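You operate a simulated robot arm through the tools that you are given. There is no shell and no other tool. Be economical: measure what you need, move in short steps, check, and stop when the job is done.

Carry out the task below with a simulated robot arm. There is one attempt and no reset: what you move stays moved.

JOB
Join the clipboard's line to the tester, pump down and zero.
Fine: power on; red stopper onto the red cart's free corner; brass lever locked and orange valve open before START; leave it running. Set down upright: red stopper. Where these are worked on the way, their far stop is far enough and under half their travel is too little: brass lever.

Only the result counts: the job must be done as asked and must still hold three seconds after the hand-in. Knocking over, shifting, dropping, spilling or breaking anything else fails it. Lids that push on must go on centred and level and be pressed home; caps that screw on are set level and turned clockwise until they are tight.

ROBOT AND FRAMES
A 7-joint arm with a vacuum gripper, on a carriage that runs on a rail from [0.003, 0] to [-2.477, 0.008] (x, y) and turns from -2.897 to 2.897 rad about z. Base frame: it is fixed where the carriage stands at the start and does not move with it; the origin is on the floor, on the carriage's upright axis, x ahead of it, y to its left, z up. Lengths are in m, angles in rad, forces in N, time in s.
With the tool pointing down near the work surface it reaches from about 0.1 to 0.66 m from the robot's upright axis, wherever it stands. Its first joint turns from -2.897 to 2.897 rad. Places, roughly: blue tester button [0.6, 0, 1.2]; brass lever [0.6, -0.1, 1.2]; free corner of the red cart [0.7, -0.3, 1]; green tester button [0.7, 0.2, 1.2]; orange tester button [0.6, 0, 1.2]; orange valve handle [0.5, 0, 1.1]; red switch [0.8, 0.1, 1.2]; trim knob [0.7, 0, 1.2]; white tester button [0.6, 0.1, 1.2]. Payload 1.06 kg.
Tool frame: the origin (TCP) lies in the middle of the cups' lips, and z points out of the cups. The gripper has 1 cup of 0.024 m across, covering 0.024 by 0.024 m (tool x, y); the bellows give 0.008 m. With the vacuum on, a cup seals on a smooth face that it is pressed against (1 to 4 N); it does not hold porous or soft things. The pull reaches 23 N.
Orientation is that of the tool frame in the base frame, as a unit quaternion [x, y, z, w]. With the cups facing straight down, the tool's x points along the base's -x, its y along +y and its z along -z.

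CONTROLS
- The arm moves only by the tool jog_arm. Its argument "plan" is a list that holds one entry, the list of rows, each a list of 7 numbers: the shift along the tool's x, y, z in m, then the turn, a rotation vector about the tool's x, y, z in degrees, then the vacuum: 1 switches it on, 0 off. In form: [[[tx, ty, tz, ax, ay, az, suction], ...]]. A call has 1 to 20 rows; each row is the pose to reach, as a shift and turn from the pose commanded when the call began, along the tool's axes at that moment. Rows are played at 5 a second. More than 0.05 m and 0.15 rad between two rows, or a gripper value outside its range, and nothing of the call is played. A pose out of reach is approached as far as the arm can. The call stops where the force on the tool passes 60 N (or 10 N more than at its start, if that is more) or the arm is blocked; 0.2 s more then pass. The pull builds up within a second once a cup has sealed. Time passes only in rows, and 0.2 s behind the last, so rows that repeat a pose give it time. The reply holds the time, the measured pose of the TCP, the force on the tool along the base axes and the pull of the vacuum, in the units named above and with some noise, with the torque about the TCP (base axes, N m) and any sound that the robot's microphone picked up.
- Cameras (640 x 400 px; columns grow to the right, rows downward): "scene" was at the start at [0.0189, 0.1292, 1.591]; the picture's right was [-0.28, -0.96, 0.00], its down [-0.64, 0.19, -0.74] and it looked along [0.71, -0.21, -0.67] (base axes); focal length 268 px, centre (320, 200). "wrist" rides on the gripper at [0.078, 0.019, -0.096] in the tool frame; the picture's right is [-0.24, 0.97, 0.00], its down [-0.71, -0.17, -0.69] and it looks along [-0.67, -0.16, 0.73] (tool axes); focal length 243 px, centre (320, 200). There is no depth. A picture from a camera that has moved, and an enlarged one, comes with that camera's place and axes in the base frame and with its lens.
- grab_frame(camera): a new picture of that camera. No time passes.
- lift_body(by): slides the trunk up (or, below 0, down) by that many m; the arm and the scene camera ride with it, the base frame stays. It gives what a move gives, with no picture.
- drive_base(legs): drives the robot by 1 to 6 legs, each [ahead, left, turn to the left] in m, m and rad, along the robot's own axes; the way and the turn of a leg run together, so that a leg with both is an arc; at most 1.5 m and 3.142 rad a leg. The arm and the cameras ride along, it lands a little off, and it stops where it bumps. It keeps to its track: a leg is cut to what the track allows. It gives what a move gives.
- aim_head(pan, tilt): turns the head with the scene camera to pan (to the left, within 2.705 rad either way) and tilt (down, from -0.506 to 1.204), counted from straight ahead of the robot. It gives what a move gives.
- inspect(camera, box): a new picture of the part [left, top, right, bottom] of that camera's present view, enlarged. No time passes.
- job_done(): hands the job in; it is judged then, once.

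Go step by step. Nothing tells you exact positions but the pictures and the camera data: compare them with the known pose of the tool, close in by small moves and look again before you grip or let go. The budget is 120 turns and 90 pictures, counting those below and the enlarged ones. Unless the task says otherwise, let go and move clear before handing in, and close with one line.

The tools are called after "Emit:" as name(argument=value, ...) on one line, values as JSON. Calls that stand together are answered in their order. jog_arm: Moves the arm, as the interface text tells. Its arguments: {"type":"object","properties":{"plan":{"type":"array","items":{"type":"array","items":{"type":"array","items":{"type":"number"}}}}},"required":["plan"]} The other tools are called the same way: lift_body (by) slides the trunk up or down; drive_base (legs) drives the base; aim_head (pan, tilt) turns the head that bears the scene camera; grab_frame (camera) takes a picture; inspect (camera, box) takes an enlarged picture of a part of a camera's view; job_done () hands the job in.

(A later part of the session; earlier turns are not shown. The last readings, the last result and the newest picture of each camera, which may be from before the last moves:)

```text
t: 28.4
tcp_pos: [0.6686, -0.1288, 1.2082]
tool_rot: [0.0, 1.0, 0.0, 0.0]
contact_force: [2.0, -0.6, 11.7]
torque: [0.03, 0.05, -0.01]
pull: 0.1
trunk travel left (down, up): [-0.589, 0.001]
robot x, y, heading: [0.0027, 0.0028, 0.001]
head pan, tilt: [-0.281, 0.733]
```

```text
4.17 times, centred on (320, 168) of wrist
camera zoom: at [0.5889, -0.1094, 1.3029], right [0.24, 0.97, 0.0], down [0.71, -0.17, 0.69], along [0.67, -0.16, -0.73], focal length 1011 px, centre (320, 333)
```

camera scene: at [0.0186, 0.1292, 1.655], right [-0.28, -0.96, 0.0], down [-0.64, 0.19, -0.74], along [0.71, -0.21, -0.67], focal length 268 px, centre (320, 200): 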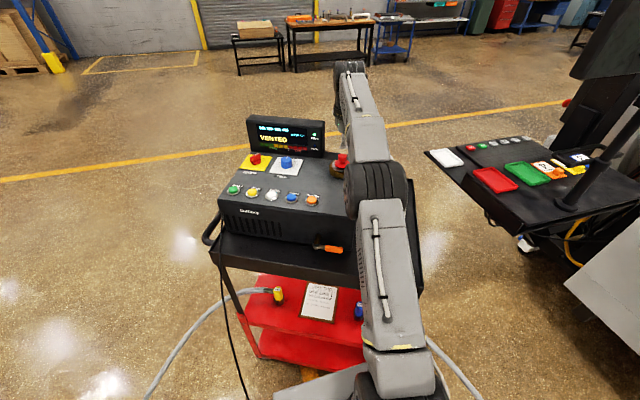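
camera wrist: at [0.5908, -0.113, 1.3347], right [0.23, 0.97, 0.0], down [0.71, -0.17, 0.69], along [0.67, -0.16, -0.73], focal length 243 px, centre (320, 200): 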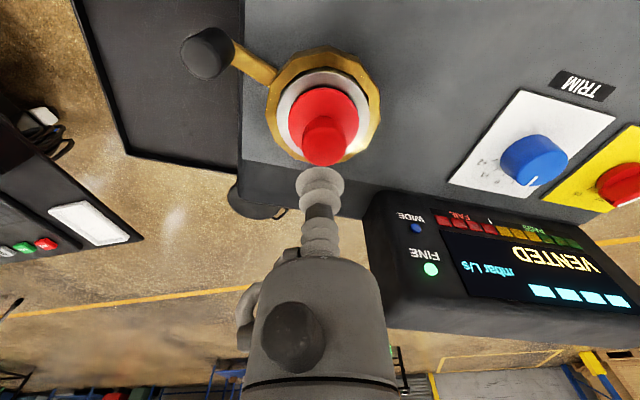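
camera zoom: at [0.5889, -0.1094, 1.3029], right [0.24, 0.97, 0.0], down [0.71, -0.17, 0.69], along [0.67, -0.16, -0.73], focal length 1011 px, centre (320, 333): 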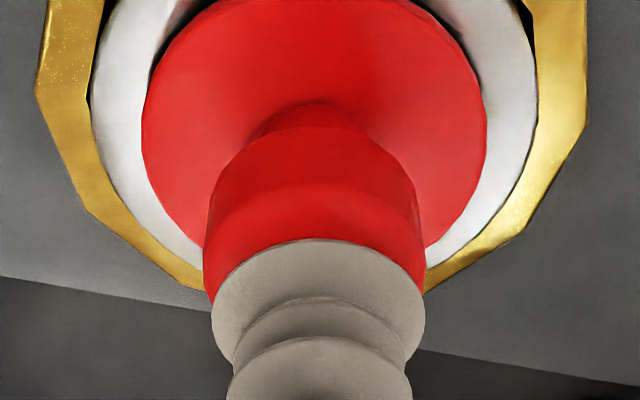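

The cup is about 7 mm too far forward, since the stopper's axis looks to be at x ≈ 0.661. I'll lift, shift back, and press lightly.

Emit:
jog_arm(plan=[[[0, 0, -0.012, 0, 0, 0, 1], [0.007, 0.0, -0.012, 0, 0, 0, 1], [0.007, 0.0, -0.005, 0, 0, 0, 1], [0.007, 0.0, -0.002, 0, 0, 0, 1], [0.007, 0.0, 0, 0, 0, 0, 1], [0.007, 0.0, 0, 0, 0, 0, 1], [0.007, 0.0, 0, 0, 0, 0, 1], [0.007, 0.0, 0, 0, 0, 0, 1]]])

Emit:
inspect(camera="wrist", box=[260, 120, 380, 216])

```text
t: 30.2
tcp_pos: [0.662, -0.1287, 1.2097]
tool_rot: [0.001, 1.0, 0.001, 0.001]
contact_force: [7.6, -2.1, 18.5]
torque: [0.02, 0.06, -0.07]
pull: 22.1
trunk travel left (down, up): [-0.589, 0.001]
robot x, y, heading: [-0.0017, -0.0001, -0.005]
head pan, tilt: [-0.281, 0.733]
```

```text
4.17 times, centred on (320, 168) of wrist
camera zoom: at [0.5825, -0.1094, 1.3039], right [0.24, 0.97, 0.0], down [0.71, -0.17, 0.69], along [0.67, -0.16, -0.73], focal length 1011 px, centre (320, 333)
```

zoom: 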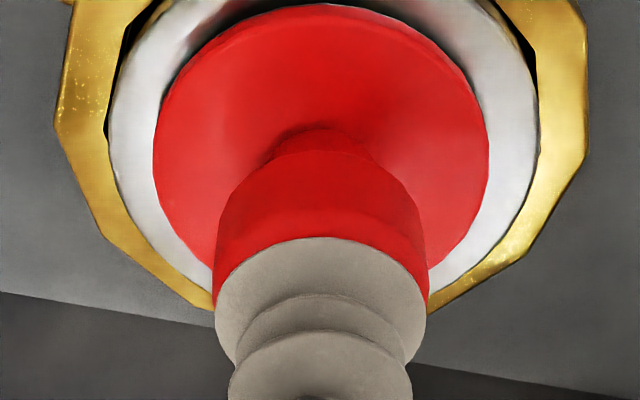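

The cup sealed with 22 N of pull, so the port axis is at about (0.661, -0.1285). I'll lift straight up.

Emit:
jog_arm(plan=[[[0, 0, -0.004, 0, 0, 0, 1], [0, 0, -0.01, 0, 0, 0, 1], [0, 0, -0.02, 0, 0, 0, 1], [0, 0, -0.035, 0, 0, 0, 1], [0, 0, -0.055, 0, 0, 0, 1], [0, 0, -0.075, 0, 0, 0, 1]]])

Emit:
grab_frame(camera="wrist")

```text
t: 31.6
tcp_pos: [0.6617, -0.1264, 1.2825]
tool_rot: [0.0, 1.0, 0.002, -0.001]
contact_force: [-0.2, -0.4, -1.6]
torque: [0.03, -0.02, -0.03]
pull: 23.2
trunk travel left (down, up): [-0.589, 0.001]
robot x, y, heading: [0.0029, -0.0001, -0.008]
head pan, tilt: [-0.281, 0.733]
```

```text
48 pictures are left
camera wrist: at [0.583, -0.1082, 1.3773], right [0.24, 0.97, 0.0], down [0.71, -0.17, 0.68], along [0.67, -0.16, -0.73], focal length 243 px, centre (320, 200)
```

wrist: 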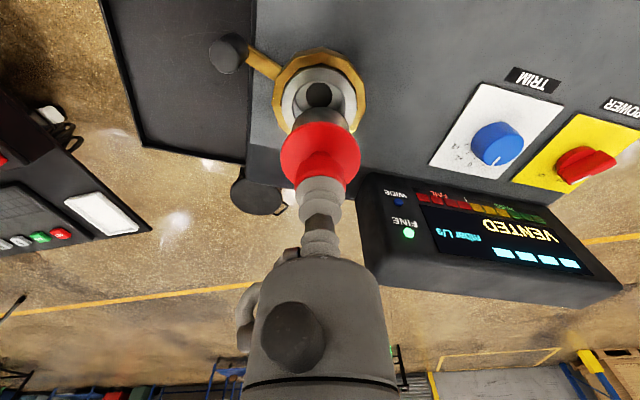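

The stopper is out. The free rear-right spot of the cart's tray, behind TE-7, should be near (0.65, -0.32), so I'll carry it there at height.

Emit:
jog_arm(plan=[[[0, -0.04, 0, 0, 0, 0, 1], [0, -0.08, 0, 0, 0, 0, 1], [0.003, -0.12, 0.0, 0, 0, 0, 1], [0.007, -0.155, 0.0, 0, 0, 0, 1], [0.01, -0.189, 0.0, 0, 0, 0, 1], [0.01, -0.189, 0.02, 0, 0, 0, 1], [0.01, -0.189, 0.04, 0, 0, 0, 1], [0.01, -0.189, 0.06, 0, 0, 0, 1]]])

Emit:
grab_frame(camera="wrist")

Emit:
grab_frame(camera="scene")

```text
t: 33.4
tcp_pos: [0.6256, -0.3029, 1.2149]
tool_rot: [0.0, 1.0, 0.001, 0.001]
contact_force: [-0.6, 0.8, -2.0]
torque: [0.01, 0.0, 0.0]
pull: 23.1
out of reach, approached as far as the arm can: row 1, 2, 3, 4, 5, 6, 7, 8
trunk travel left (down, up): [-0.589, 0.001]
robot x, y, heading: [0.0012, 0.0004, -0.003]
head pan, tilt: [-0.281, 0.733]
```

```text
47 pictures are left
camera wrist: at [0.5479, -0.2829, 1.3104], right [0.24, 0.97, 0.0], down [0.71, -0.17, 0.69], along [0.67, -0.16, -0.73], focal length 243 px, centre (320, 200)
```

wrist: 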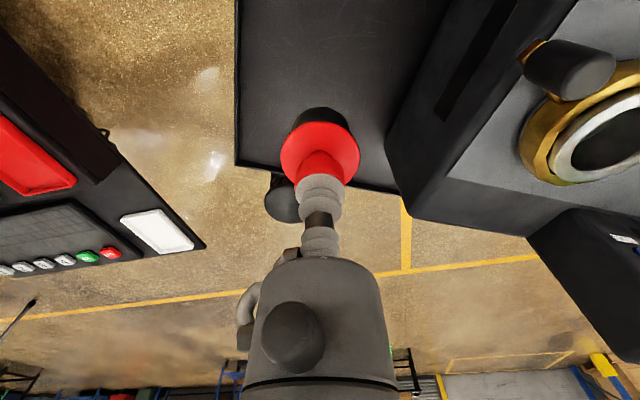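

```text
46 pictures are left
camera scene: at [0.0188, 0.1289, 1.655], right [-0.28, -0.96, 0.0], down [-0.64, 0.19, -0.74], along [0.71, -0.21, -0.67], focal length 268 px, centre (320, 200)
```

scene: 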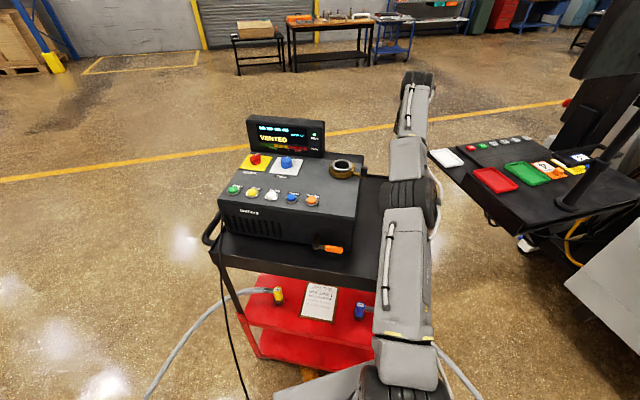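

At this height the arm tops out at about 0.695 m radius. I'll try further out and lower, where the reach may be better.

Emit:
jog_arm(plan=[[[-0.01, -0.006, 0.03, 0, 0, 0, 1], [-0.02, -0.012, 0.06, 0, 0, 0, 1], [-0.025, -0.015, 0.09, 0, 0, 0, 1], [-0.025, -0.015, 0.09, 0, 0, 0, 1]]])

```text
t: 34.4
tcp_pos: [0.6485, -0.3157, 1.1238]
tool_rot: [0.0, 1.0, 0.0, 0.0]
contact_force: [-1.1, -0.2, -2.6]
torque: [0.0, -0.02, -0.01]
pull: 23.0
out of reach, approached as far as the arm can: row 2, 3, 4
trunk travel left (down, up): [-0.589, 0.001]
robot x, y, heading: [0.0036, 0.0014, -0.0]
head pan, tilt: [-0.281, 0.733]
```

The reach does grow lower down, to 0.721 m now. I'll continue down a little and look.

Emit:
jog_arm(plan=[[[0, 0, 0.015, 0, 0, 0, 1], [0, 0, 0.03, 0, 0, 0, 1], [0, 0, 0.03, 0, 0, 0, 1]]])

Emit:
grab_frame(camera="wrist")

```text
t: 35.2
tcp_pos: [0.6498, -0.3166, 1.0934]
tool_rot: [0.001, 1.0, 0.001, 0.0]
contact_force: [-1.6, 0.8, -1.4]
torque: [-0.04, -0.02, 0.01]
pull: 22.9
trunk travel left (down, up): [-0.589, 0.001]
robot x, y, heading: [0.0009, 0.0006, 0.001]
head pan, tilt: [-0.281, 0.733]
```

```text
45 pictures are left
camera wrist: at [0.5706, -0.2969, 1.1883], right [0.24, 0.97, 0.0], down [0.71, -0.17, 0.69], along [0.67, -0.16, -0.73], focal length 243 px, centre (320, 200)
```

wrist: 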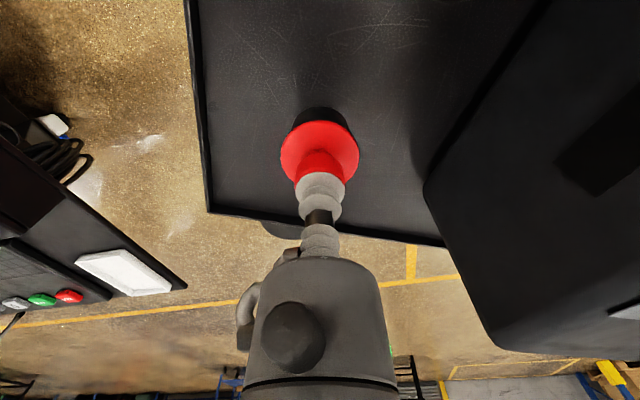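

Emit:
jog_arm(plan=[[[-0.012, -0.006, 0.005, 0, 0, 0, 1], [-0.022, -0.011, 0.012, 0, 0, 0, 1], [-0.022, -0.011, 0.02, 0, 0, 0, 1], [-0.022, -0.011, 0.028, 0, 0, 0, 1]]])

Emit:
grab_frame(camera="wrist")

```text
t: 36.2
tcp_pos: [0.6589, -0.3193, 1.0652]
tool_rot: [0.0, 1.0, 0.001, 0.001]
contact_force: [0.1, 0.1, -1.0]
torque: [0.01, 0.0, -0.02]
pull: 22.9
out of reach, approached as far as the arm can: row 1, 2, 3, 4
trunk travel left (down, up): [-0.589, 0.001]
robot x, y, heading: [-0.0012, -0.0013, 0.001]
head pan, tilt: [-0.281, 0.733]
```

```text
44 pictures are left
camera wrist: at [0.5799, -0.2999, 1.1592], right [0.23, 0.97, 0.0], down [0.71, -0.17, 0.69], along [0.67, -0.16, -0.73], focal length 243 px, centre (320, 200)
```

wrist: 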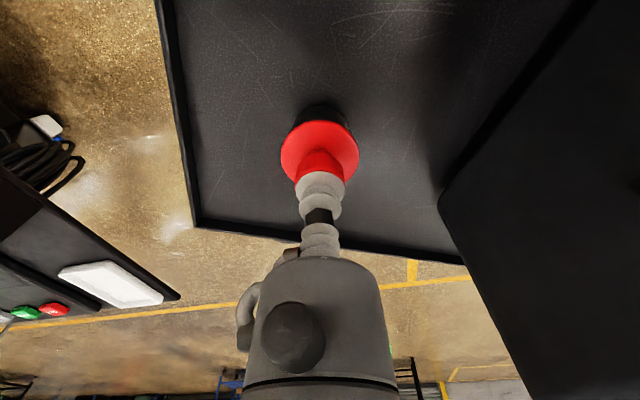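

Emit:
jog_arm(plan=[[[0, 0, 0.004, 0, 0, 0, 1], [0, 0, 0.008, 0, 0, 0, 1], [0, 0, 0.011, 0, 0, 0, 1], [0, 0, 0.014, 0, 0, 0, 1]]])

Emit:
inspect(camera="wrist", box=[240, 70, 400, 190])

```text
t: 37.2
tcp_pos: [0.658, -0.3185, 1.0536]
tool_rot: [-0.001, 1.0, -0.001, 0.005]
contact_force: [8.2, -3.5, 37.3]
torque: [-0.04, 0.07, -0.02]
pull: 23.0
trunk travel left (down, up): [-0.589, 0.001]
robot x, y, heading: [-0.0001, -0.0037, 0.002]
head pan, tilt: [-0.281, 0.733]
```

```text
3.33 times, centred on (320, 130) of wrist
camera zoom: at [0.5783, -0.2991, 1.1491], right [0.23, 0.97, 0.0], down [0.7, -0.17, 0.69], along [0.67, -0.16, -0.72], focal length 809 px, centre (320, 433)
```

zoom: 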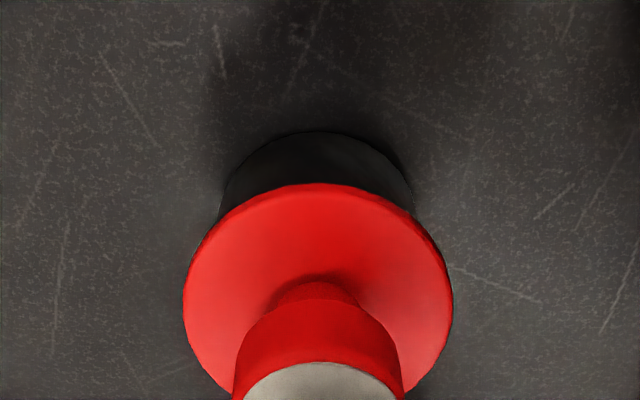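

It's standing on the tray. I'll ease the pressure, release the vacuum, wait, and rise slowly.

Emit:
jog_arm(plan=[[[0, 0, -0.005, 0, 0, 0, 1], [0, 0, -0.005, 0, 0, 0, 0], [0, 0, -0.005, 0, 0, 0, 0], [0, 0, -0.005, 0, 0, 0, 0], [0, 0, -0.008, 0, 0, 0, 0], [0, 0, -0.012, 0, 0, 0, 0], [0, 0, -0.03, 0, 0, 0, 0], [0, 0, -0.06, 0, 0, 0, 0], [0.01, 0, -0.1, 0, 0, 0, 0], [0.04, 0.0, -0.13, 0, 0, 0, 0], [0.08, 0.0, -0.15, 0, 0, 0, 0], [0.12, 0.0, -0.17, 0, 0, 0, 0], [0.16, 0.0, -0.18, 0, 0, 0, 0], [0.2, 0.0, -0.19, 0, 0, 0, 0]]])

Emit:
grab_frame(camera="wrist")

```text
t: 40.2
tcp_pos: [0.5515, -0.3757, 1.2666]
tool_rot: [0.0, 1.0, 0.001, 0.0]
contact_force: [0.7, -0.2, -0.2]
torque: [0.01, -0.01, -0.01]
pull: 0.1
out of reach, approached as far as the arm can: row 8, 9, 10, 11, 12, 13, 14
trunk travel left (down, up): [-0.589, 0.001]
robot x, y, heading: [-0.0006, 0.0003, 0.003]
head pan, tilt: [-0.281, 0.733]
```

```text
42 pictures are left
camera wrist: at [0.4723, -0.3574, 1.3615], right [0.23, 0.97, 0.0], down [0.71, -0.17, 0.69], along [0.67, -0.16, -0.73], focal length 243 px, centre (320, 200)
```

wrist: 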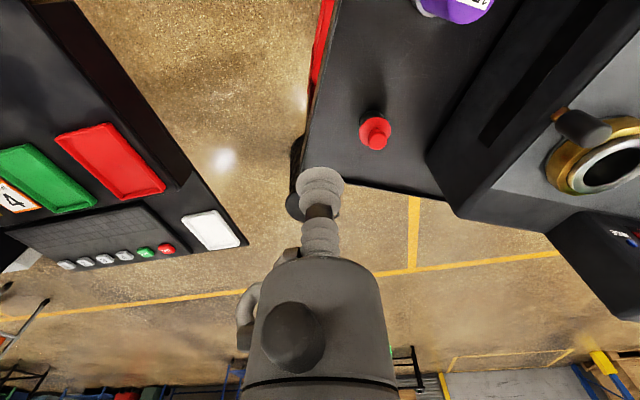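

The stopper stands upright in the free corner. Now for the Line 1 plug under the tray: I'll back the carriage off along its rail, which is safe, then lower the trunk for a look.

Emit:
drive_base(legs=[[-0.5, 0, 0]])

Emit:
jog_arm(plan=[[[0.02, 0.045, 0, 0, 0, 0, 0], [0.04, 0.09, 0, 0, 0, 0, 0], [0.06, 0.135, 0, 0, 0, 0, 0], [0.08, 0.18, 0, 0, 0, 0, 0], [0.1, 0.225, 0, 0, 0, 0, 0], [0.12, 0.27, 0, 0, 0, 0, 0], [0.14, 0.315, 0, 0, 0, 0, 0], [0.15, 0.36, 0, 0, 0, 0, 0], [0.15, 0.4, 0.0, 0, 0, 0, 0], [0.15, 0.43, 0.03, 0, 0, 0, 0], [0.15, 0.45, 0.07, 0, 0, 0, 0], [0.15, 0.46, 0.11, 0, 0, 0, 0], [0.15, 0.46, 0.15, 0, 0, 0, 0]]])

Emit:
lift_body(by=-0.4)

Emit:
grab_frame(camera="scene")

Emit:
grab_frame(camera="wrist")

```text
t: 43.1
tcp_pos: [0.0578, -0.378, 1.2664]
tool_rot: [0.002, 1.0, 0.001, 0.001]
contact_force: [-0.1, 0.8, 0.0]
torque: [-0.01, -0.02, -0.02]
pull: 0.0
trunk travel left (down, up): [-0.589, 0.001]
robot x, y, heading: [-0.4908, 0.0029, -0.003]
head pan, tilt: [-0.281, 0.733]
```

```text
t: 45.9
tcp_pos: [-0.0895, 0.0847, 1.1169]
tool_rot: [0.003, 1.0, 0.002, 0.001]
contact_force: [0.1, -0.4, 0.8]
torque: [0.02, -0.02, 0.04]
pull: 0.0
out of reach, approached as far as the arm can: row 1, 2, 3
trunk travel left (down, up): [-0.589, 0.001]
robot x, y, heading: [-0.4933, 0.0016, -0.004]
head pan, tilt: [-0.281, 0.733]
```

```text
t: 49.8
tcp_pos: [-0.0911, 0.0846, 0.7177]
tool_rot: [0.002, 1.0, 0.001, 0.001]
contact_force: [0.0, 0.2, -1.0]
torque: [0.02, -0.01, -0.02]
pull: 0.1
trunk travel left (down, up): [-0.189, 0.401]
robot x, y, heading: [-0.4938, 0.004, -0.002]
head pan, tilt: [-0.281, 0.733]
```

```text
41 pictures are left
camera scene: at [-0.4717, 0.1307, 1.255], right [-0.28, -0.96, 0.0], down [-0.64, 0.19, -0.74], along [0.71, -0.21, -0.67], focal length 268 px, centre (320, 200)
```

scene: 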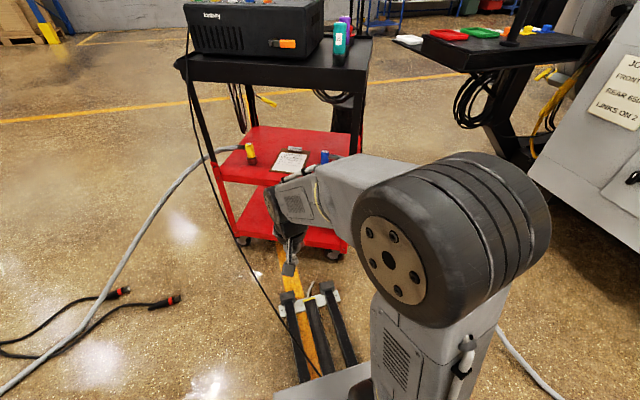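

```text
40 pictures are left
camera wrist: at [-0.1695, 0.1038, 0.8122], right [0.24, 0.97, 0.0], down [0.71, -0.18, 0.69], along [0.67, -0.16, -0.73], focal length 243 px, centre (320, 200)
```

wrist: 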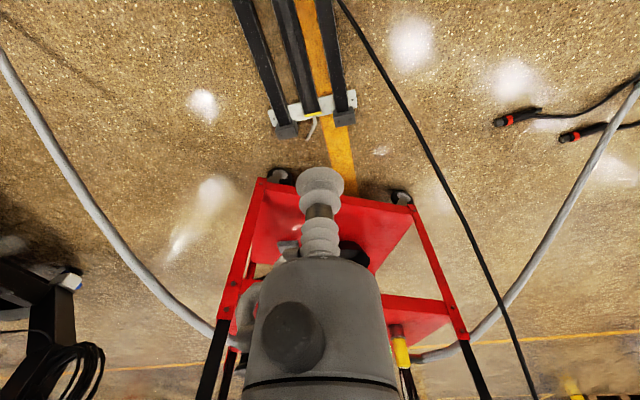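

Emit:
inspect(camera="scene", box=[200, 120, 360, 220])

Emit:
inspect(camera="scene", box=[225, 130, 275, 180])

```text
4.00 times, centred on (280, 170) of scene
camera zoom: at [-0.4717, 0.1307, 1.255], right [-0.28, -0.96, 0.0], down [-0.64, 0.19, -0.74], along [0.71, -0.21, -0.67], focal length 1072 px, centre (480, 320)
```

zoom: 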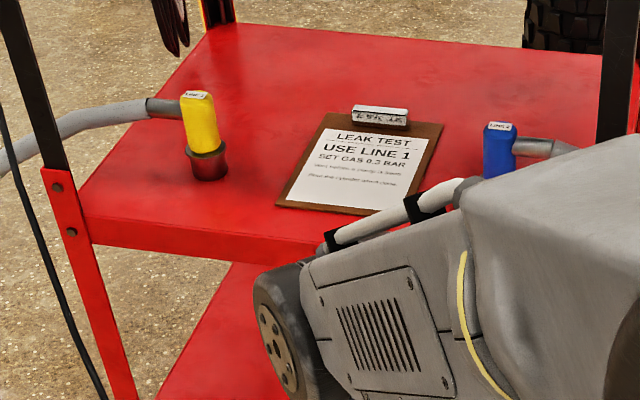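

```text
8.00 times, centred on (250, 155) of scene
camera zoom: at [-0.4717, 0.1307, 1.255], right [-0.28, -0.96, 0.0], down [-0.64, 0.19, -0.74], along [0.71, -0.21, -0.67], focal length 2144 px, centre (880, 560)
```

zoom: 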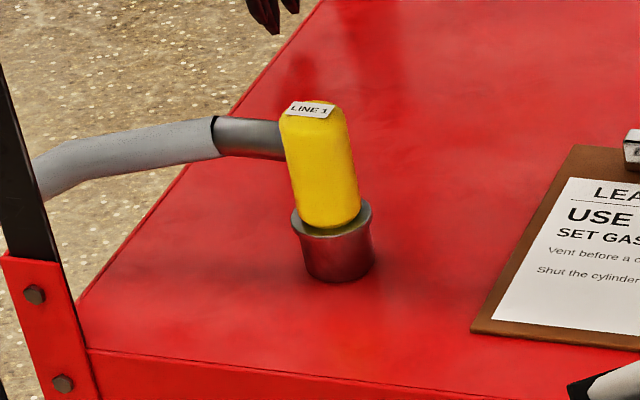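

The plug is upright with a flat labelled top at about (0.616, 0.138, 0.650). The tray's front apron bottom is at z ≈ 0.945, so there's about 0.29 m of clearance. I'll lower the trunk a bit more and stretch the arm so the wrist stays low, then check the wrist height.

Emit:
lift_body(by=-0.07)

Emit:
jog_arm(plan=[[[-0.04, 0.01, -0.01, 0, 0, 0, 0], [-0.08, 0.02, -0.02, 0, 0, 0, 0], [-0.12, 0.03, -0.03, 0, 0, 0, 0], [-0.16, 0.04, -0.04, 0, 0, 0, 0], [-0.2, 0.05, -0.05, 0, 0, 0, 0], [-0.24, 0.053, -0.05, 0, 0, 0, 0], [-0.247, 0.053, -0.05, 0, 0, 0, 0]]])

Emit:
grab_frame(camera="scene")

Emit:
grab_frame(camera="wrist")

```text
t: 50.8
tcp_pos: [-0.0901, 0.085, 0.648]
tool_rot: [0.001, 1.0, 0.003, 0.0]
contact_force: [0.9, 1.4, -0.1]
torque: [0.02, 0.01, 0.03]
pull: 0.1
trunk travel left (down, up): [-0.119, 0.471]
robot x, y, heading: [-0.4907, 0.0014, -0.004]
head pan, tilt: [-0.281, 0.733]
```

```text
t: 52.4
tcp_pos: [0.157, 0.1362, 0.6989]
tool_rot: [0.002, 1.0, 0.0, 0.0]
contact_force: [-0.6, -0.1, 0.0]
torque: [-0.01, -0.03, -0.02]
pull: 0.2
trunk travel left (down, up): [-0.119, 0.471]
robot x, y, heading: [-0.489, 0.0013, 0.001]
head pan, tilt: [-0.281, 0.733]
```

```text
37 pictures are left
camera scene: at [-0.4718, 0.1307, 1.185], right [-0.28, -0.96, 0.0], down [-0.64, 0.19, -0.74], along [0.71, -0.21, -0.67], focal length 268 px, centre (320, 200)
```

scene: 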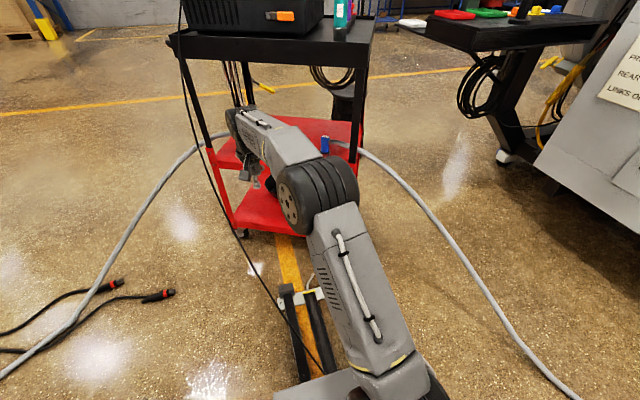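

```text
36 pictures are left
camera wrist: at [0.0776, 0.1554, 0.7933], right [0.24, 0.97, 0.0], down [0.71, -0.18, 0.69], along [0.67, -0.16, -0.73], focal length 243 px, centre (320, 200)
```

wrist: 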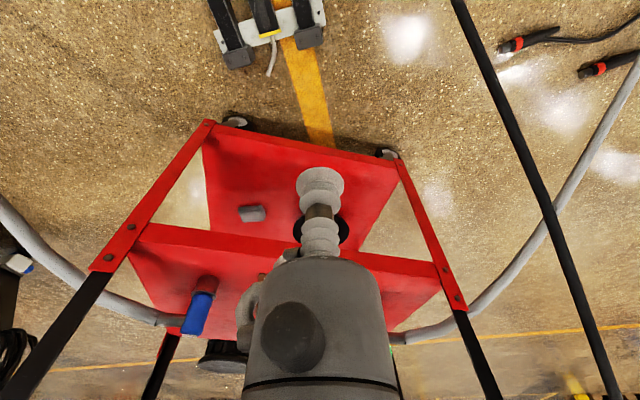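

The wrist stack rises about 0.25 m above the cup, so it fits under the apron with little margin. I'll tilt 10° and lower to z 0.675 for entry, then drive forward most of the way and check.

Emit:
jog_arm(plan=[[[0, 0, 0.01, -1.0, -4.9, 0, 0], [0, 0, 0.024, -2.1, -9.8, 0, 0], [0, 0, 0.024, -2.1, -9.8, 0, 0]]])

Emit:
drive_base(legs=[[0.28, 0, 0]])

Emit:
grab_frame(camera="scene")

Emit:
grab_frame(camera="wrist")

```text
t: 53.2
tcp_pos: [0.1565, 0.1367, 0.6748]
tool_rot: [0.001, 0.996, 0.02, 0.086]
contact_force: [-0.1, 0.5, 0.1]
torque: [0.0, -0.02, 0.03]
pull: 0.1
trunk travel left (down, up): [-0.119, 0.471]
robot x, y, heading: [-0.4893, 0.0041, -0.005]
head pan, tilt: [-0.281, 0.733]
```

```text
t: 55.2
tcp_pos: [0.4331, 0.1364, 0.6748]
tool_rot: [0.001, 0.996, 0.019, 0.086]
contact_force: [-0.4, -0.1, 0.5]
torque: [0.0, -0.03, -0.01]
pull: 0.1
trunk travel left (down, up): [-0.119, 0.471]
robot x, y, heading: [-0.2153, -0.0005, 0.002]
head pan, tilt: [-0.281, 0.733]
```

```text
35 pictures are left
camera scene: at [-0.1945, 0.1299, 1.185], right [-0.28, -0.96, 0.0], down [-0.64, 0.19, -0.74], along [0.71, -0.21, -0.67], focal length 268 px, centre (320, 200)
```

scene: 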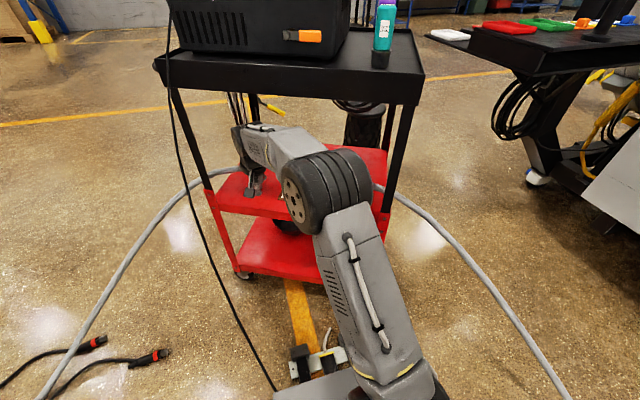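

```text
34 pictures are left
camera wrist: at [0.3394, 0.1528, 0.7552], right [0.23, 0.97, 0.08], down [0.58, -0.2, 0.79], along [0.78, -0.14, -0.61], focal length 243 px, centre (320, 200)
```

wrist: 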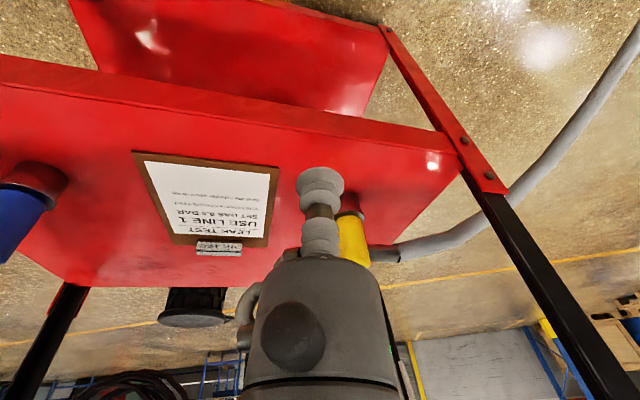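

The wrist top is at about z 0.91 against an apron bottom of 0.946, so it fits. I'll drive in another 0.13 m.

Emit:
drive_base(legs=[[0.13, 0, 0]])

Emit:
grab_frame(camera="wrist")

Emit:
inspect(camera="scene", box=[160, 60, 320, 220])

```text
t: 56.5
tcp_pos: [0.5622, 0.1364, 0.6729]
tool_rot: [0.0, 0.996, 0.019, 0.086]
contact_force: [-0.6, -0.5, 0.4]
torque: [-0.02, 0.0, 0.01]
pull: 0.0
trunk travel left (down, up): [-0.119, 0.471]
robot x, y, heading: [-0.0826, -0.0011, -0.001]
head pan, tilt: [-0.281, 0.733]
```

```text
33 pictures are left
camera wrist: at [0.4693, 0.1529, 0.7552], right [0.23, 0.97, 0.08], down [0.58, -0.2, 0.79], along [0.78, -0.14, -0.61], focal length 243 px, centre (320, 200)
```

wrist: 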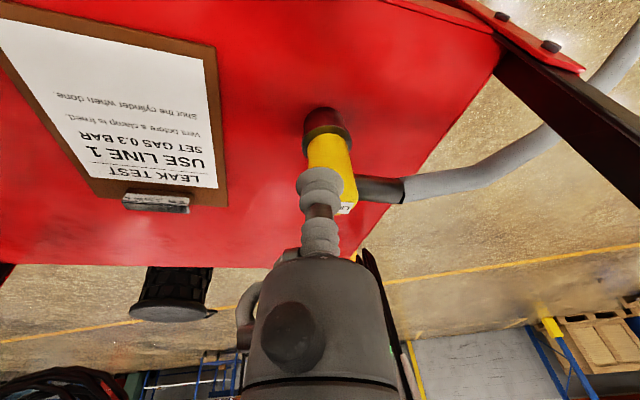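

```text
2.50 times, centred on (240, 140) of scene
camera zoom: at [-0.0646, 0.1295, 1.185], right [-0.28, -0.96, 0.0], down [-0.64, 0.19, -0.74], along [0.71, -0.21, -0.67], focal length 670 px, centre (520, 350)
```

zoom: 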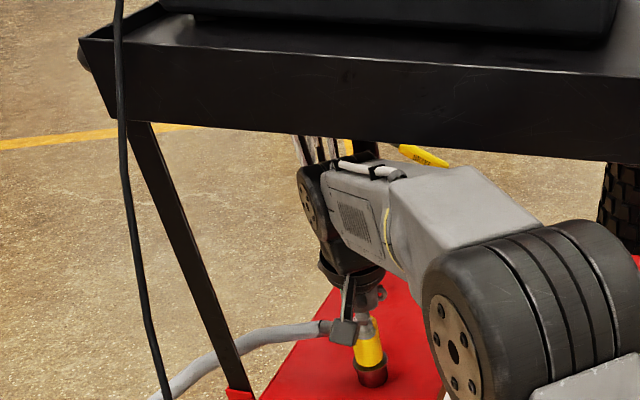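

The plug's top is at about (0.616, 0.141), and the cup is 5 cm short of it at z 0.673. I'll advance over it at this height and reduce the tilt by half.

Emit:
jog_arm(plan=[[[-0.018, 0.0015, 0.003, 0, 0, 0, 0], [-0.036, 0.003, 0.006, 0.3, 1.5, 0, 0], [-0.052, 0.0042, 0.009, 1.0, 4.5, 0, 0], [-0.052, 0.0042, 0.009, 1.0, 4.5, 0, 0]]])

Emit:
grab_frame(camera="wrist")

Emit:
inspect(camera="scene", box=[200, 90, 300, 170])

```text
t: 57.5
tcp_pos: [0.615, 0.1407, 0.6735]
tool_rot: [0.0, 0.999, 0.01, 0.046]
contact_force: [-0.4, 0.3, -0.6]
torque: [0.0, 0.02, -0.01]
pull: 0.1
trunk travel left (down, up): [-0.119, 0.471]
robot x, y, heading: [-0.0818, 0.0048, -0.002]
head pan, tilt: [-0.281, 0.733]
```

```text
31 pictures are left
camera wrist: at [0.5271, 0.1581, 0.7612], right [0.23, 0.97, 0.04], down [0.64, -0.19, 0.74], along [0.73, -0.15, -0.67], focal length 243 px, centre (320, 200)
```

wrist: 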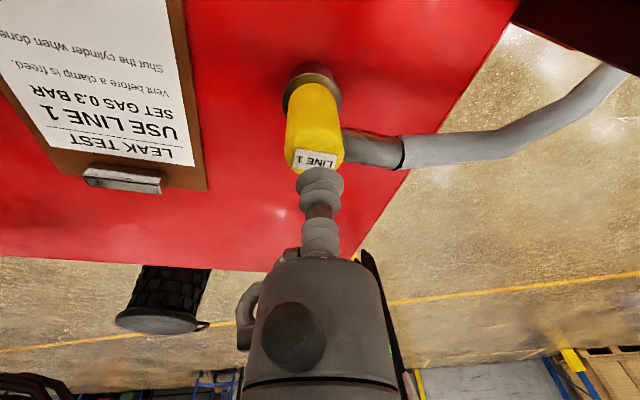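

```text
5.00 times, centred on (250, 130) of scene
camera zoom: at [-0.0646, 0.1295, 1.185], right [-0.28, -0.96, 0.0], down [-0.64, 0.19, -0.74], along [0.71, -0.21, -0.67], focal length 1340 px, centre (670, 550)
```

zoom: 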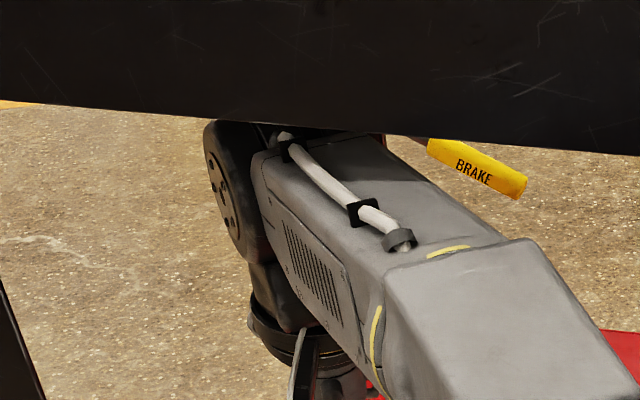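

Emit:
inspect(camera="wrist", box=[260, 80, 380, 200])

```text
3.33 times, centred on (320, 140) of wrist
camera zoom: at [0.5271, 0.1581, 0.7612], right [0.23, 0.97, 0.04], down [0.64, -0.19, 0.74], along [0.73, -0.15, -0.67], focal length 809 px, centre (320, 400)
```

zoom: 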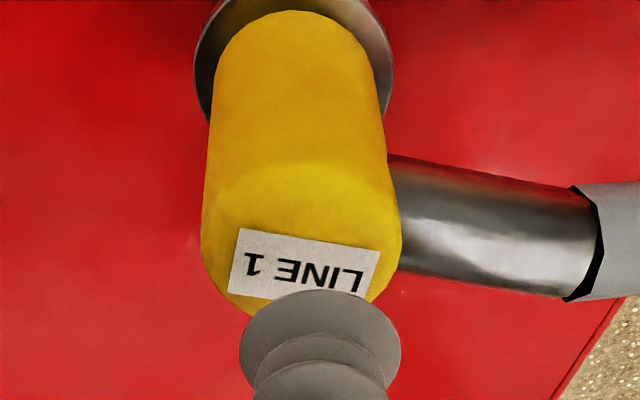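

The plug's top centre is at about (0.609, 0.140). I'll shift back 7 mm and descend gently with the vacuum on.

Emit:
jog_arm(plan=[[[0.0077, 0, 0.008, 0, 0, 0, 1], [0.0084, 0, 0.0153, 0, 0, 0, 1], [0.0088, 0, 0.0185, 0, 0, 0, 1], [0.009, 0, 0.021, 0, 0, 0, 1], [0.009, 0, 0.021, 0, 0, 0, 1], [0.009, 0, 0.021, 0, 0, 0, 1], [0.009, 0, 0.021, 0, 0, 0, 1]]])

```text
t: 59.1
tcp_pos: [0.609, 0.142, 0.6521]
tool_rot: [0.0, 0.999, 0.01, 0.047]
contact_force: [-0.2, -0.4, 4.3]
torque: [-0.09, 0.04, 0.01]
pull: 23.1
trunk travel left (down, up): [-0.119, 0.471]
robot x, y, heading: [-0.086, -0.0042, 0.002]
head pan, tilt: [-0.281, 0.733]
```

The cup sealed at 23 N. I'll lift 1.5 cm and look.

Emit:
jog_arm(plan=[[[-0.0005, 0, -0.005, 0, 0, 0, 1], [-0.001, 0, -0.01, 0, 0, 0, 1], [-0.0014, 0, -0.015, 0, 0, 0, 1], [-0.0014, 0, -0.015, 0, 0, 0, 1]]])

Emit:
grab_frame(camera="wrist")

```text
t: 60.1
tcp_pos: [0.609, 0.1413, 0.6695]
tool_rot: [0.0, 0.999, 0.011, 0.046]
contact_force: [-0.2, 0.9, -1.9]
torque: [0.01, 0.09, 0.01]
pull: 23.3
trunk travel left (down, up): [-0.119, 0.471]
robot x, y, heading: [-0.084, -0.0008, -0.001]
head pan, tilt: [-0.281, 0.733]
```

```text
28 pictures are left
camera wrist: at [0.5214, 0.1585, 0.7556], right [0.23, 0.97, 0.04], down [0.64, -0.19, 0.74], along [0.73, -0.15, -0.67], focal length 243 px, centre (320, 200)
```

wrist: 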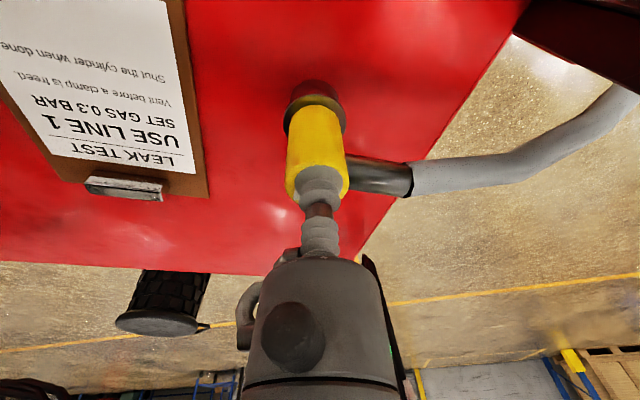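

The plug is lifted and held at 23 N, standing upright with the tool tilted 5°. I'll back the carriage out from under the tray.

Emit:
drive_base(legs=[[-0.3, 0, 0]])

Emit:
grab_frame(camera="scene")

```text
t: 62.1
tcp_pos: [0.3053, 0.1443, 0.6683]
tool_rot: [-0.001, 0.999, 0.012, 0.048]
contact_force: [0.7, 0.7, -2.6]
torque: [-0.04, 0.07, 0.02]
pull: 22.9
trunk travel left (down, up): [-0.119, 0.471]
robot x, y, heading: [-0.389, 0.0043, 0.0]
head pan, tilt: [-0.281, 0.733]
```

```text
27 pictures are left
camera scene: at [-0.3689, 0.1306, 1.185], right [-0.28, -0.96, 0.0], down [-0.64, 0.18, -0.74], along [0.71, -0.2, -0.67], focal length 268 px, centre (320, 200)
```

scene: 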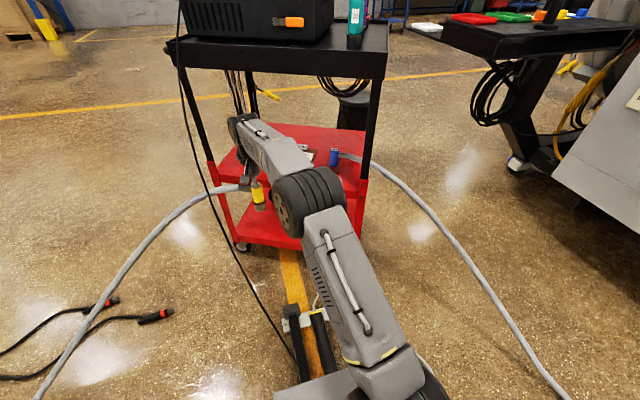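

The plug is clear of the cart, and the hose follows. I'll raise the trunk fully, then pull in, raise and swing toward the port's line.

Emit:
lift_body(by=0.47)

Emit:
jog_arm(plan=[[[0.03, 0, -0.02, 0, 0, 0, 1], [0.06, 0, -0.05, 0, 0, 0, 1], [0.09, -0.01, -0.08, 0, 0, 0, 1], [0.115, -0.02, -0.115, 0, 0, 0, 1], [0.13, -0.04, -0.15, 0, 0, 0, 1], [0.136, -0.06, -0.185, 0, 0, 0, 1], [0.136, -0.09, -0.208, 0, 0, 0, 1], [0.136, -0.13, -0.208, 0, 0, 0, 1], [0.136, -0.17, -0.208, 0, 0, 0, 1], [0.136, -0.21, -0.208, 0, 0, 0, 1], [0.136, -0.245, -0.208, 0, 0, 0, 1], [0.136, -0.274, -0.208, 0, 0, 0, 1], [0.136, -0.274, -0.208, 0, 0, 0, 1]]])

Emit:
grab_frame(camera="scene")

```text
refused: 0.47 is not a number from -0.4 to 0.4
```

```text
t: 65.0
tcp_pos: [0.1493, -0.1349, 0.8554]
tool_rot: [-0.001, 0.999, 0.012, 0.047]
contact_force: [0.3, -0.2, -2.9]
torque: [-0.01, 0.06, -0.01]
pull: 22.2
trunk travel left (down, up): [-0.119, 0.471]
robot x, y, heading: [-0.3873, 0.0004, 0.003]
head pan, tilt: [-0.281, 0.733]
```

```text
26 pictures are left
camera scene: at [-0.369, 0.1305, 1.185], right [-0.28, -0.96, 0.0], down [-0.64, 0.18, -0.74], along [0.71, -0.2, -0.67], focal length 268 px, centre (320, 200)
```

scene: 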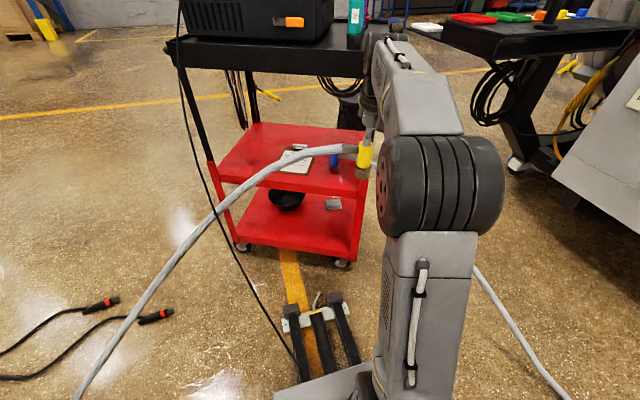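

The lift was refused because of its 0.4 m limit, but the arm move finished clear of everything. I'll raise the trunk in two parts.

Emit:
lift_body(by=0.4)

Emit:
lift_body(by=0.07)

Emit:
drive_base(legs=[[0.32, 0, 0]])

Emit:
grab_frame(camera="wrist")

Emit:
grab_frame(camera="scene")

```text
t: 68.8
tcp_pos: [0.1499, -0.1334, 1.2559]
tool_rot: [0.0, 0.999, 0.011, 0.047]
contact_force: [-0.5, 0.1, -2.2]
torque: [0.01, 0.1, 0.0]
pull: 23.3
trunk travel left (down, up): [-0.519, 0.071]
robot x, y, heading: [-0.388, 0.0014, 0.001]
head pan, tilt: [-0.281, 0.733]
```

```text
t: 69.9
tcp_pos: [0.1502, -0.1348, 1.3256]
tool_rot: [-0.001, 0.999, 0.011, 0.047]
contact_force: [0.4, 0.9, -3.1]
torque: [-0.01, 0.08, -0.01]
pull: 22.9
trunk travel left (down, up): [-0.589, 0.001]
robot x, y, heading: [-0.393, 0.0055, 0.002]
head pan, tilt: [-0.281, 0.733]
```

```text
t: 72.0
tcp_pos: [0.4664, -0.1352, 1.3241]
tool_rot: [-0.001, 0.999, 0.011, 0.046]
contact_force: [-0.1, 0.1, -3.3]
torque: [0.03, 0.07, -0.01]
pull: 22.8
trunk travel left (down, up): [-0.589, 0.001]
robot x, y, heading: [-0.073, -0.0012, -0.002]
head pan, tilt: [-0.281, 0.733]
```

```text
25 pictures are left
camera wrist: at [0.3785, -0.1183, 1.4131], right [0.23, 0.97, 0.04], down [0.64, -0.19, 0.74], along [0.73, -0.14, -0.67], focal length 243 px, centre (320, 200)
```

wrist: 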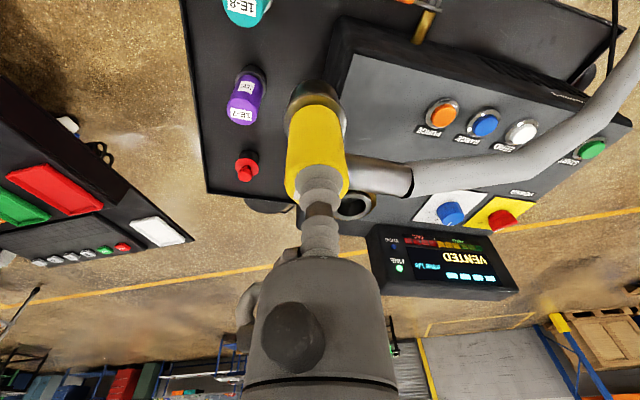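

```text
24 pictures are left
camera scene: at [-0.0524, 0.1294, 1.655], right [-0.28, -0.96, 0.0], down [-0.64, 0.18, -0.74], along [0.71, -0.21, -0.67], focal length 268 px, centre (320, 200)
```

scene: 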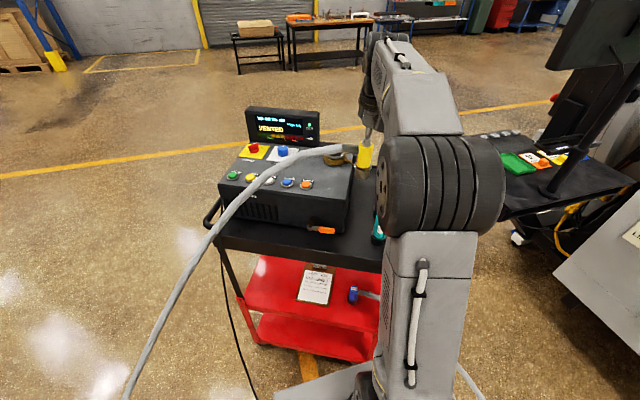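

The plug is above the tray near the port. I'll drive the last 7 cm, then extend over the port at height.

Emit:
drive_base(legs=[[0.076, 0, 0]])

Emit:
jog_arm(plan=[[[-0.04, 0.0, 0.004, 0, 0, 0, 1], [-0.075, 0.0, 0.007, 0, 0, 0, 1], [-0.1, 0.002, 0.009, 0, 0, 0, 1], [-0.118, 0.006, 0.011, 0, 0, 0, 1], [-0.118, 0.006, 0.011, 0, 0, 0, 1]]])

Emit:
grab_frame(camera="wrist")

Emit:
grab_frame(camera="scene")

```text
t: 73.0
tcp_pos: [0.537, -0.1352, 1.325]
tool_rot: [0.0, 0.999, 0.011, 0.046]
contact_force: [0.0, -0.4, -3.3]
torque: [-0.02, 0.06, -0.01]
pull: 22.7
trunk travel left (down, up): [-0.589, 0.001]
robot x, y, heading: [-0.0032, -0.0002, 0.0]
head pan, tilt: [-0.281, 0.733]
```

```text
t: 74.2
tcp_pos: [0.6555, -0.1292, 1.3238]
tool_rot: [0.0, 0.999, 0.011, 0.046]
contact_force: [-1.0, 0.4, -3.2]
torque: [0.0, 0.05, 0.04]
pull: 23.0
trunk travel left (down, up): [-0.589, 0.001]
robot x, y, heading: [0.0008, -0.0001, 0.0]
head pan, tilt: [-0.281, 0.733]
```

```text
23 pictures are left
camera wrist: at [0.5675, -0.1125, 1.4113], right [0.23, 0.97, 0.04], down [0.64, -0.19, 0.74], along [0.73, -0.14, -0.67], focal length 243 px, centre (320, 200)
```

wrist: 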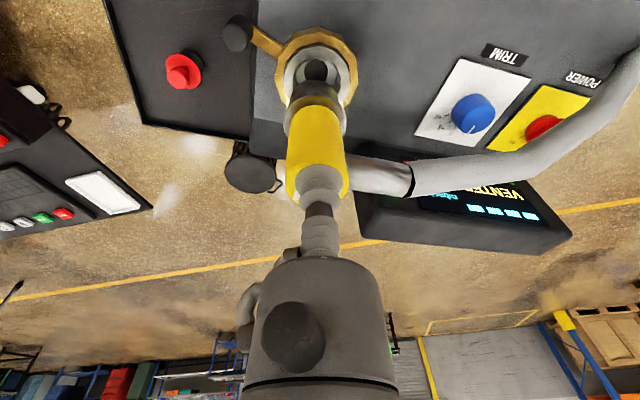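

```text
22 pictures are left
camera scene: at [0.0187, 0.1292, 1.655], right [-0.28, -0.96, 0.0], down [-0.64, 0.18, -0.74], along [0.71, -0.21, -0.67], focal length 268 px, centre (320, 200)
```

scene: 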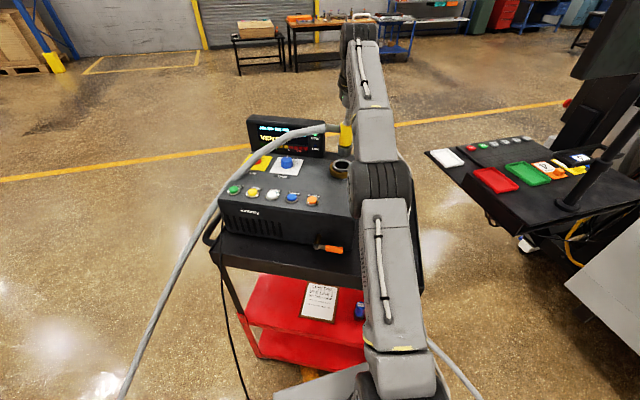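

The plug is just above and near the port. I'll zoom in to check its alignment with the cup and port before lowering.

Emit:
inspect(camera="wrist", box=[240, 20, 400, 220])

Emit:
inspect(camera="scene", box=[310, 100, 390, 200])

```text
2.00 times, centred on (320, 120) of wrist
camera zoom: at [0.5675, -0.1125, 1.4113], right [0.23, 0.97, 0.04], down [0.64, -0.19, 0.74], along [0.73, -0.14, -0.67], focal length 485 px, centre (320, 360)
```

zoom: 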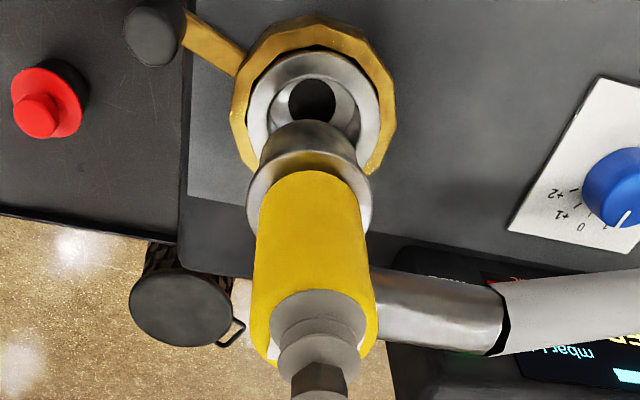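

```text
4.00 times, centred on (350, 150) of scene
camera zoom: at [0.0187, 0.1292, 1.655], right [-0.28, -0.96, 0.0], down [-0.64, 0.18, -0.74], along [0.71, -0.21, -0.67], focal length 1072 px, centre (200, 400)
```

zoom: 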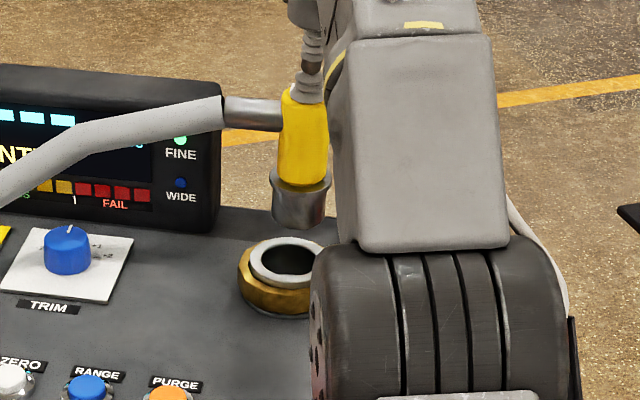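

Both views agree the plug needs to move about (-3 mm, +6 mm) to line up with the port. I'll shift it and lower to just above the rim, then recheck.

Emit:
jog_arm(plan=[[[0.003, 0.006, 0.0, 0, 0, 0, 1], [0.004, 0.0058, 0.012, 0, 0, 0, 1], [0.0052, 0.0055, 0.0247, 0, 0, 0, 1], [0.0052, 0.0055, 0.0247, 0, 0, 0, 1]]])

Emit:
inspect(camera="wrist", box=[260, 40, 380, 140])

Emit:
inspect(camera="scene", box=[320, 120, 380, 180])

```text
t: 75.2
tcp_pos: [0.6534, -0.1232, 1.3]
tool_rot: [0.0, 0.999, 0.012, 0.047]
contact_force: [0.4, 0.7, -3.4]
torque: [-0.04, 0.02, 0.01]
pull: 22.4
trunk travel left (down, up): [-0.589, 0.001]
robot x, y, heading: [0.0049, -0.0006, 0.0]
head pan, tilt: [-0.281, 0.733]
```

```text
4.00 times, centred on (320, 90) of wrist
camera zoom: at [0.5663, -0.1061, 1.3879], right [0.23, 0.97, 0.04], down [0.64, -0.19, 0.74], along [0.73, -0.14, -0.67], focal length 970 px, centre (320, 640)
```

zoom: 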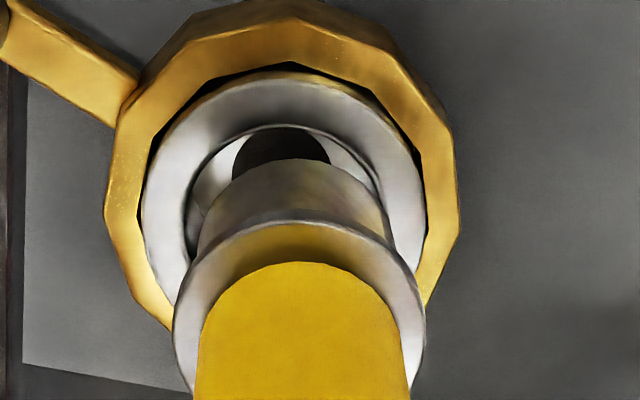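

```text
6.67 times, centred on (350, 150) of scene
camera zoom: at [0.019, 0.1292, 1.655], right [-0.28, -0.96, 0.0], down [-0.64, 0.18, -0.74], along [0.71, -0.21, -0.67], focal length 1786 px, centre (120, 533)
```

zoom: 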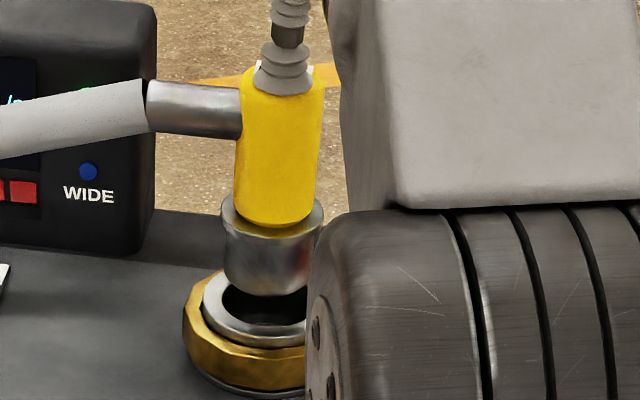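

Laterally it's aligned, and the nose looks about 4–5 mm too far forward. I'll shift back and lower slowly, watching the force.

Emit:
jog_arm(plan=[[[0.0045, 0.0, 0.0, 0, 0, 0, 1], [0.005, 0.0, 0.006, 0, 0, 0, 1], [0.0056, -0.0002, 0.012, 0, 0, 0, 1], [0.006, -0.0003, 0.016, 0, 0, 0, 1]]])

Emit:
inspect(camera="wrist", box=[260, 40, 380, 140])

```text
t: 76.2
tcp_pos: [0.6473, -0.1226, 1.2856]
tool_rot: [0.0, 0.999, 0.011, 0.047]
contact_force: [0.5, 0.5, 1.3]
torque: [0.0, 0.08, -0.04]
pull: 22.5
trunk travel left (down, up): [-0.589, 0.001]
robot x, y, heading: [0.004, 0.0014, -0.001]
head pan, tilt: [-0.281, 0.733]
```

```text
4.00 times, centred on (320, 90) of wrist
camera zoom: at [0.5606, -0.1055, 1.373], right [0.23, 0.97, 0.04], down [0.64, -0.19, 0.74], along [0.73, -0.14, -0.67], focal length 970 px, centre (320, 640)
```

zoom: 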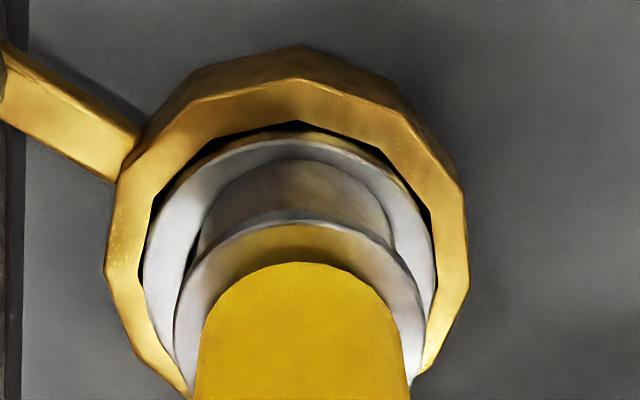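

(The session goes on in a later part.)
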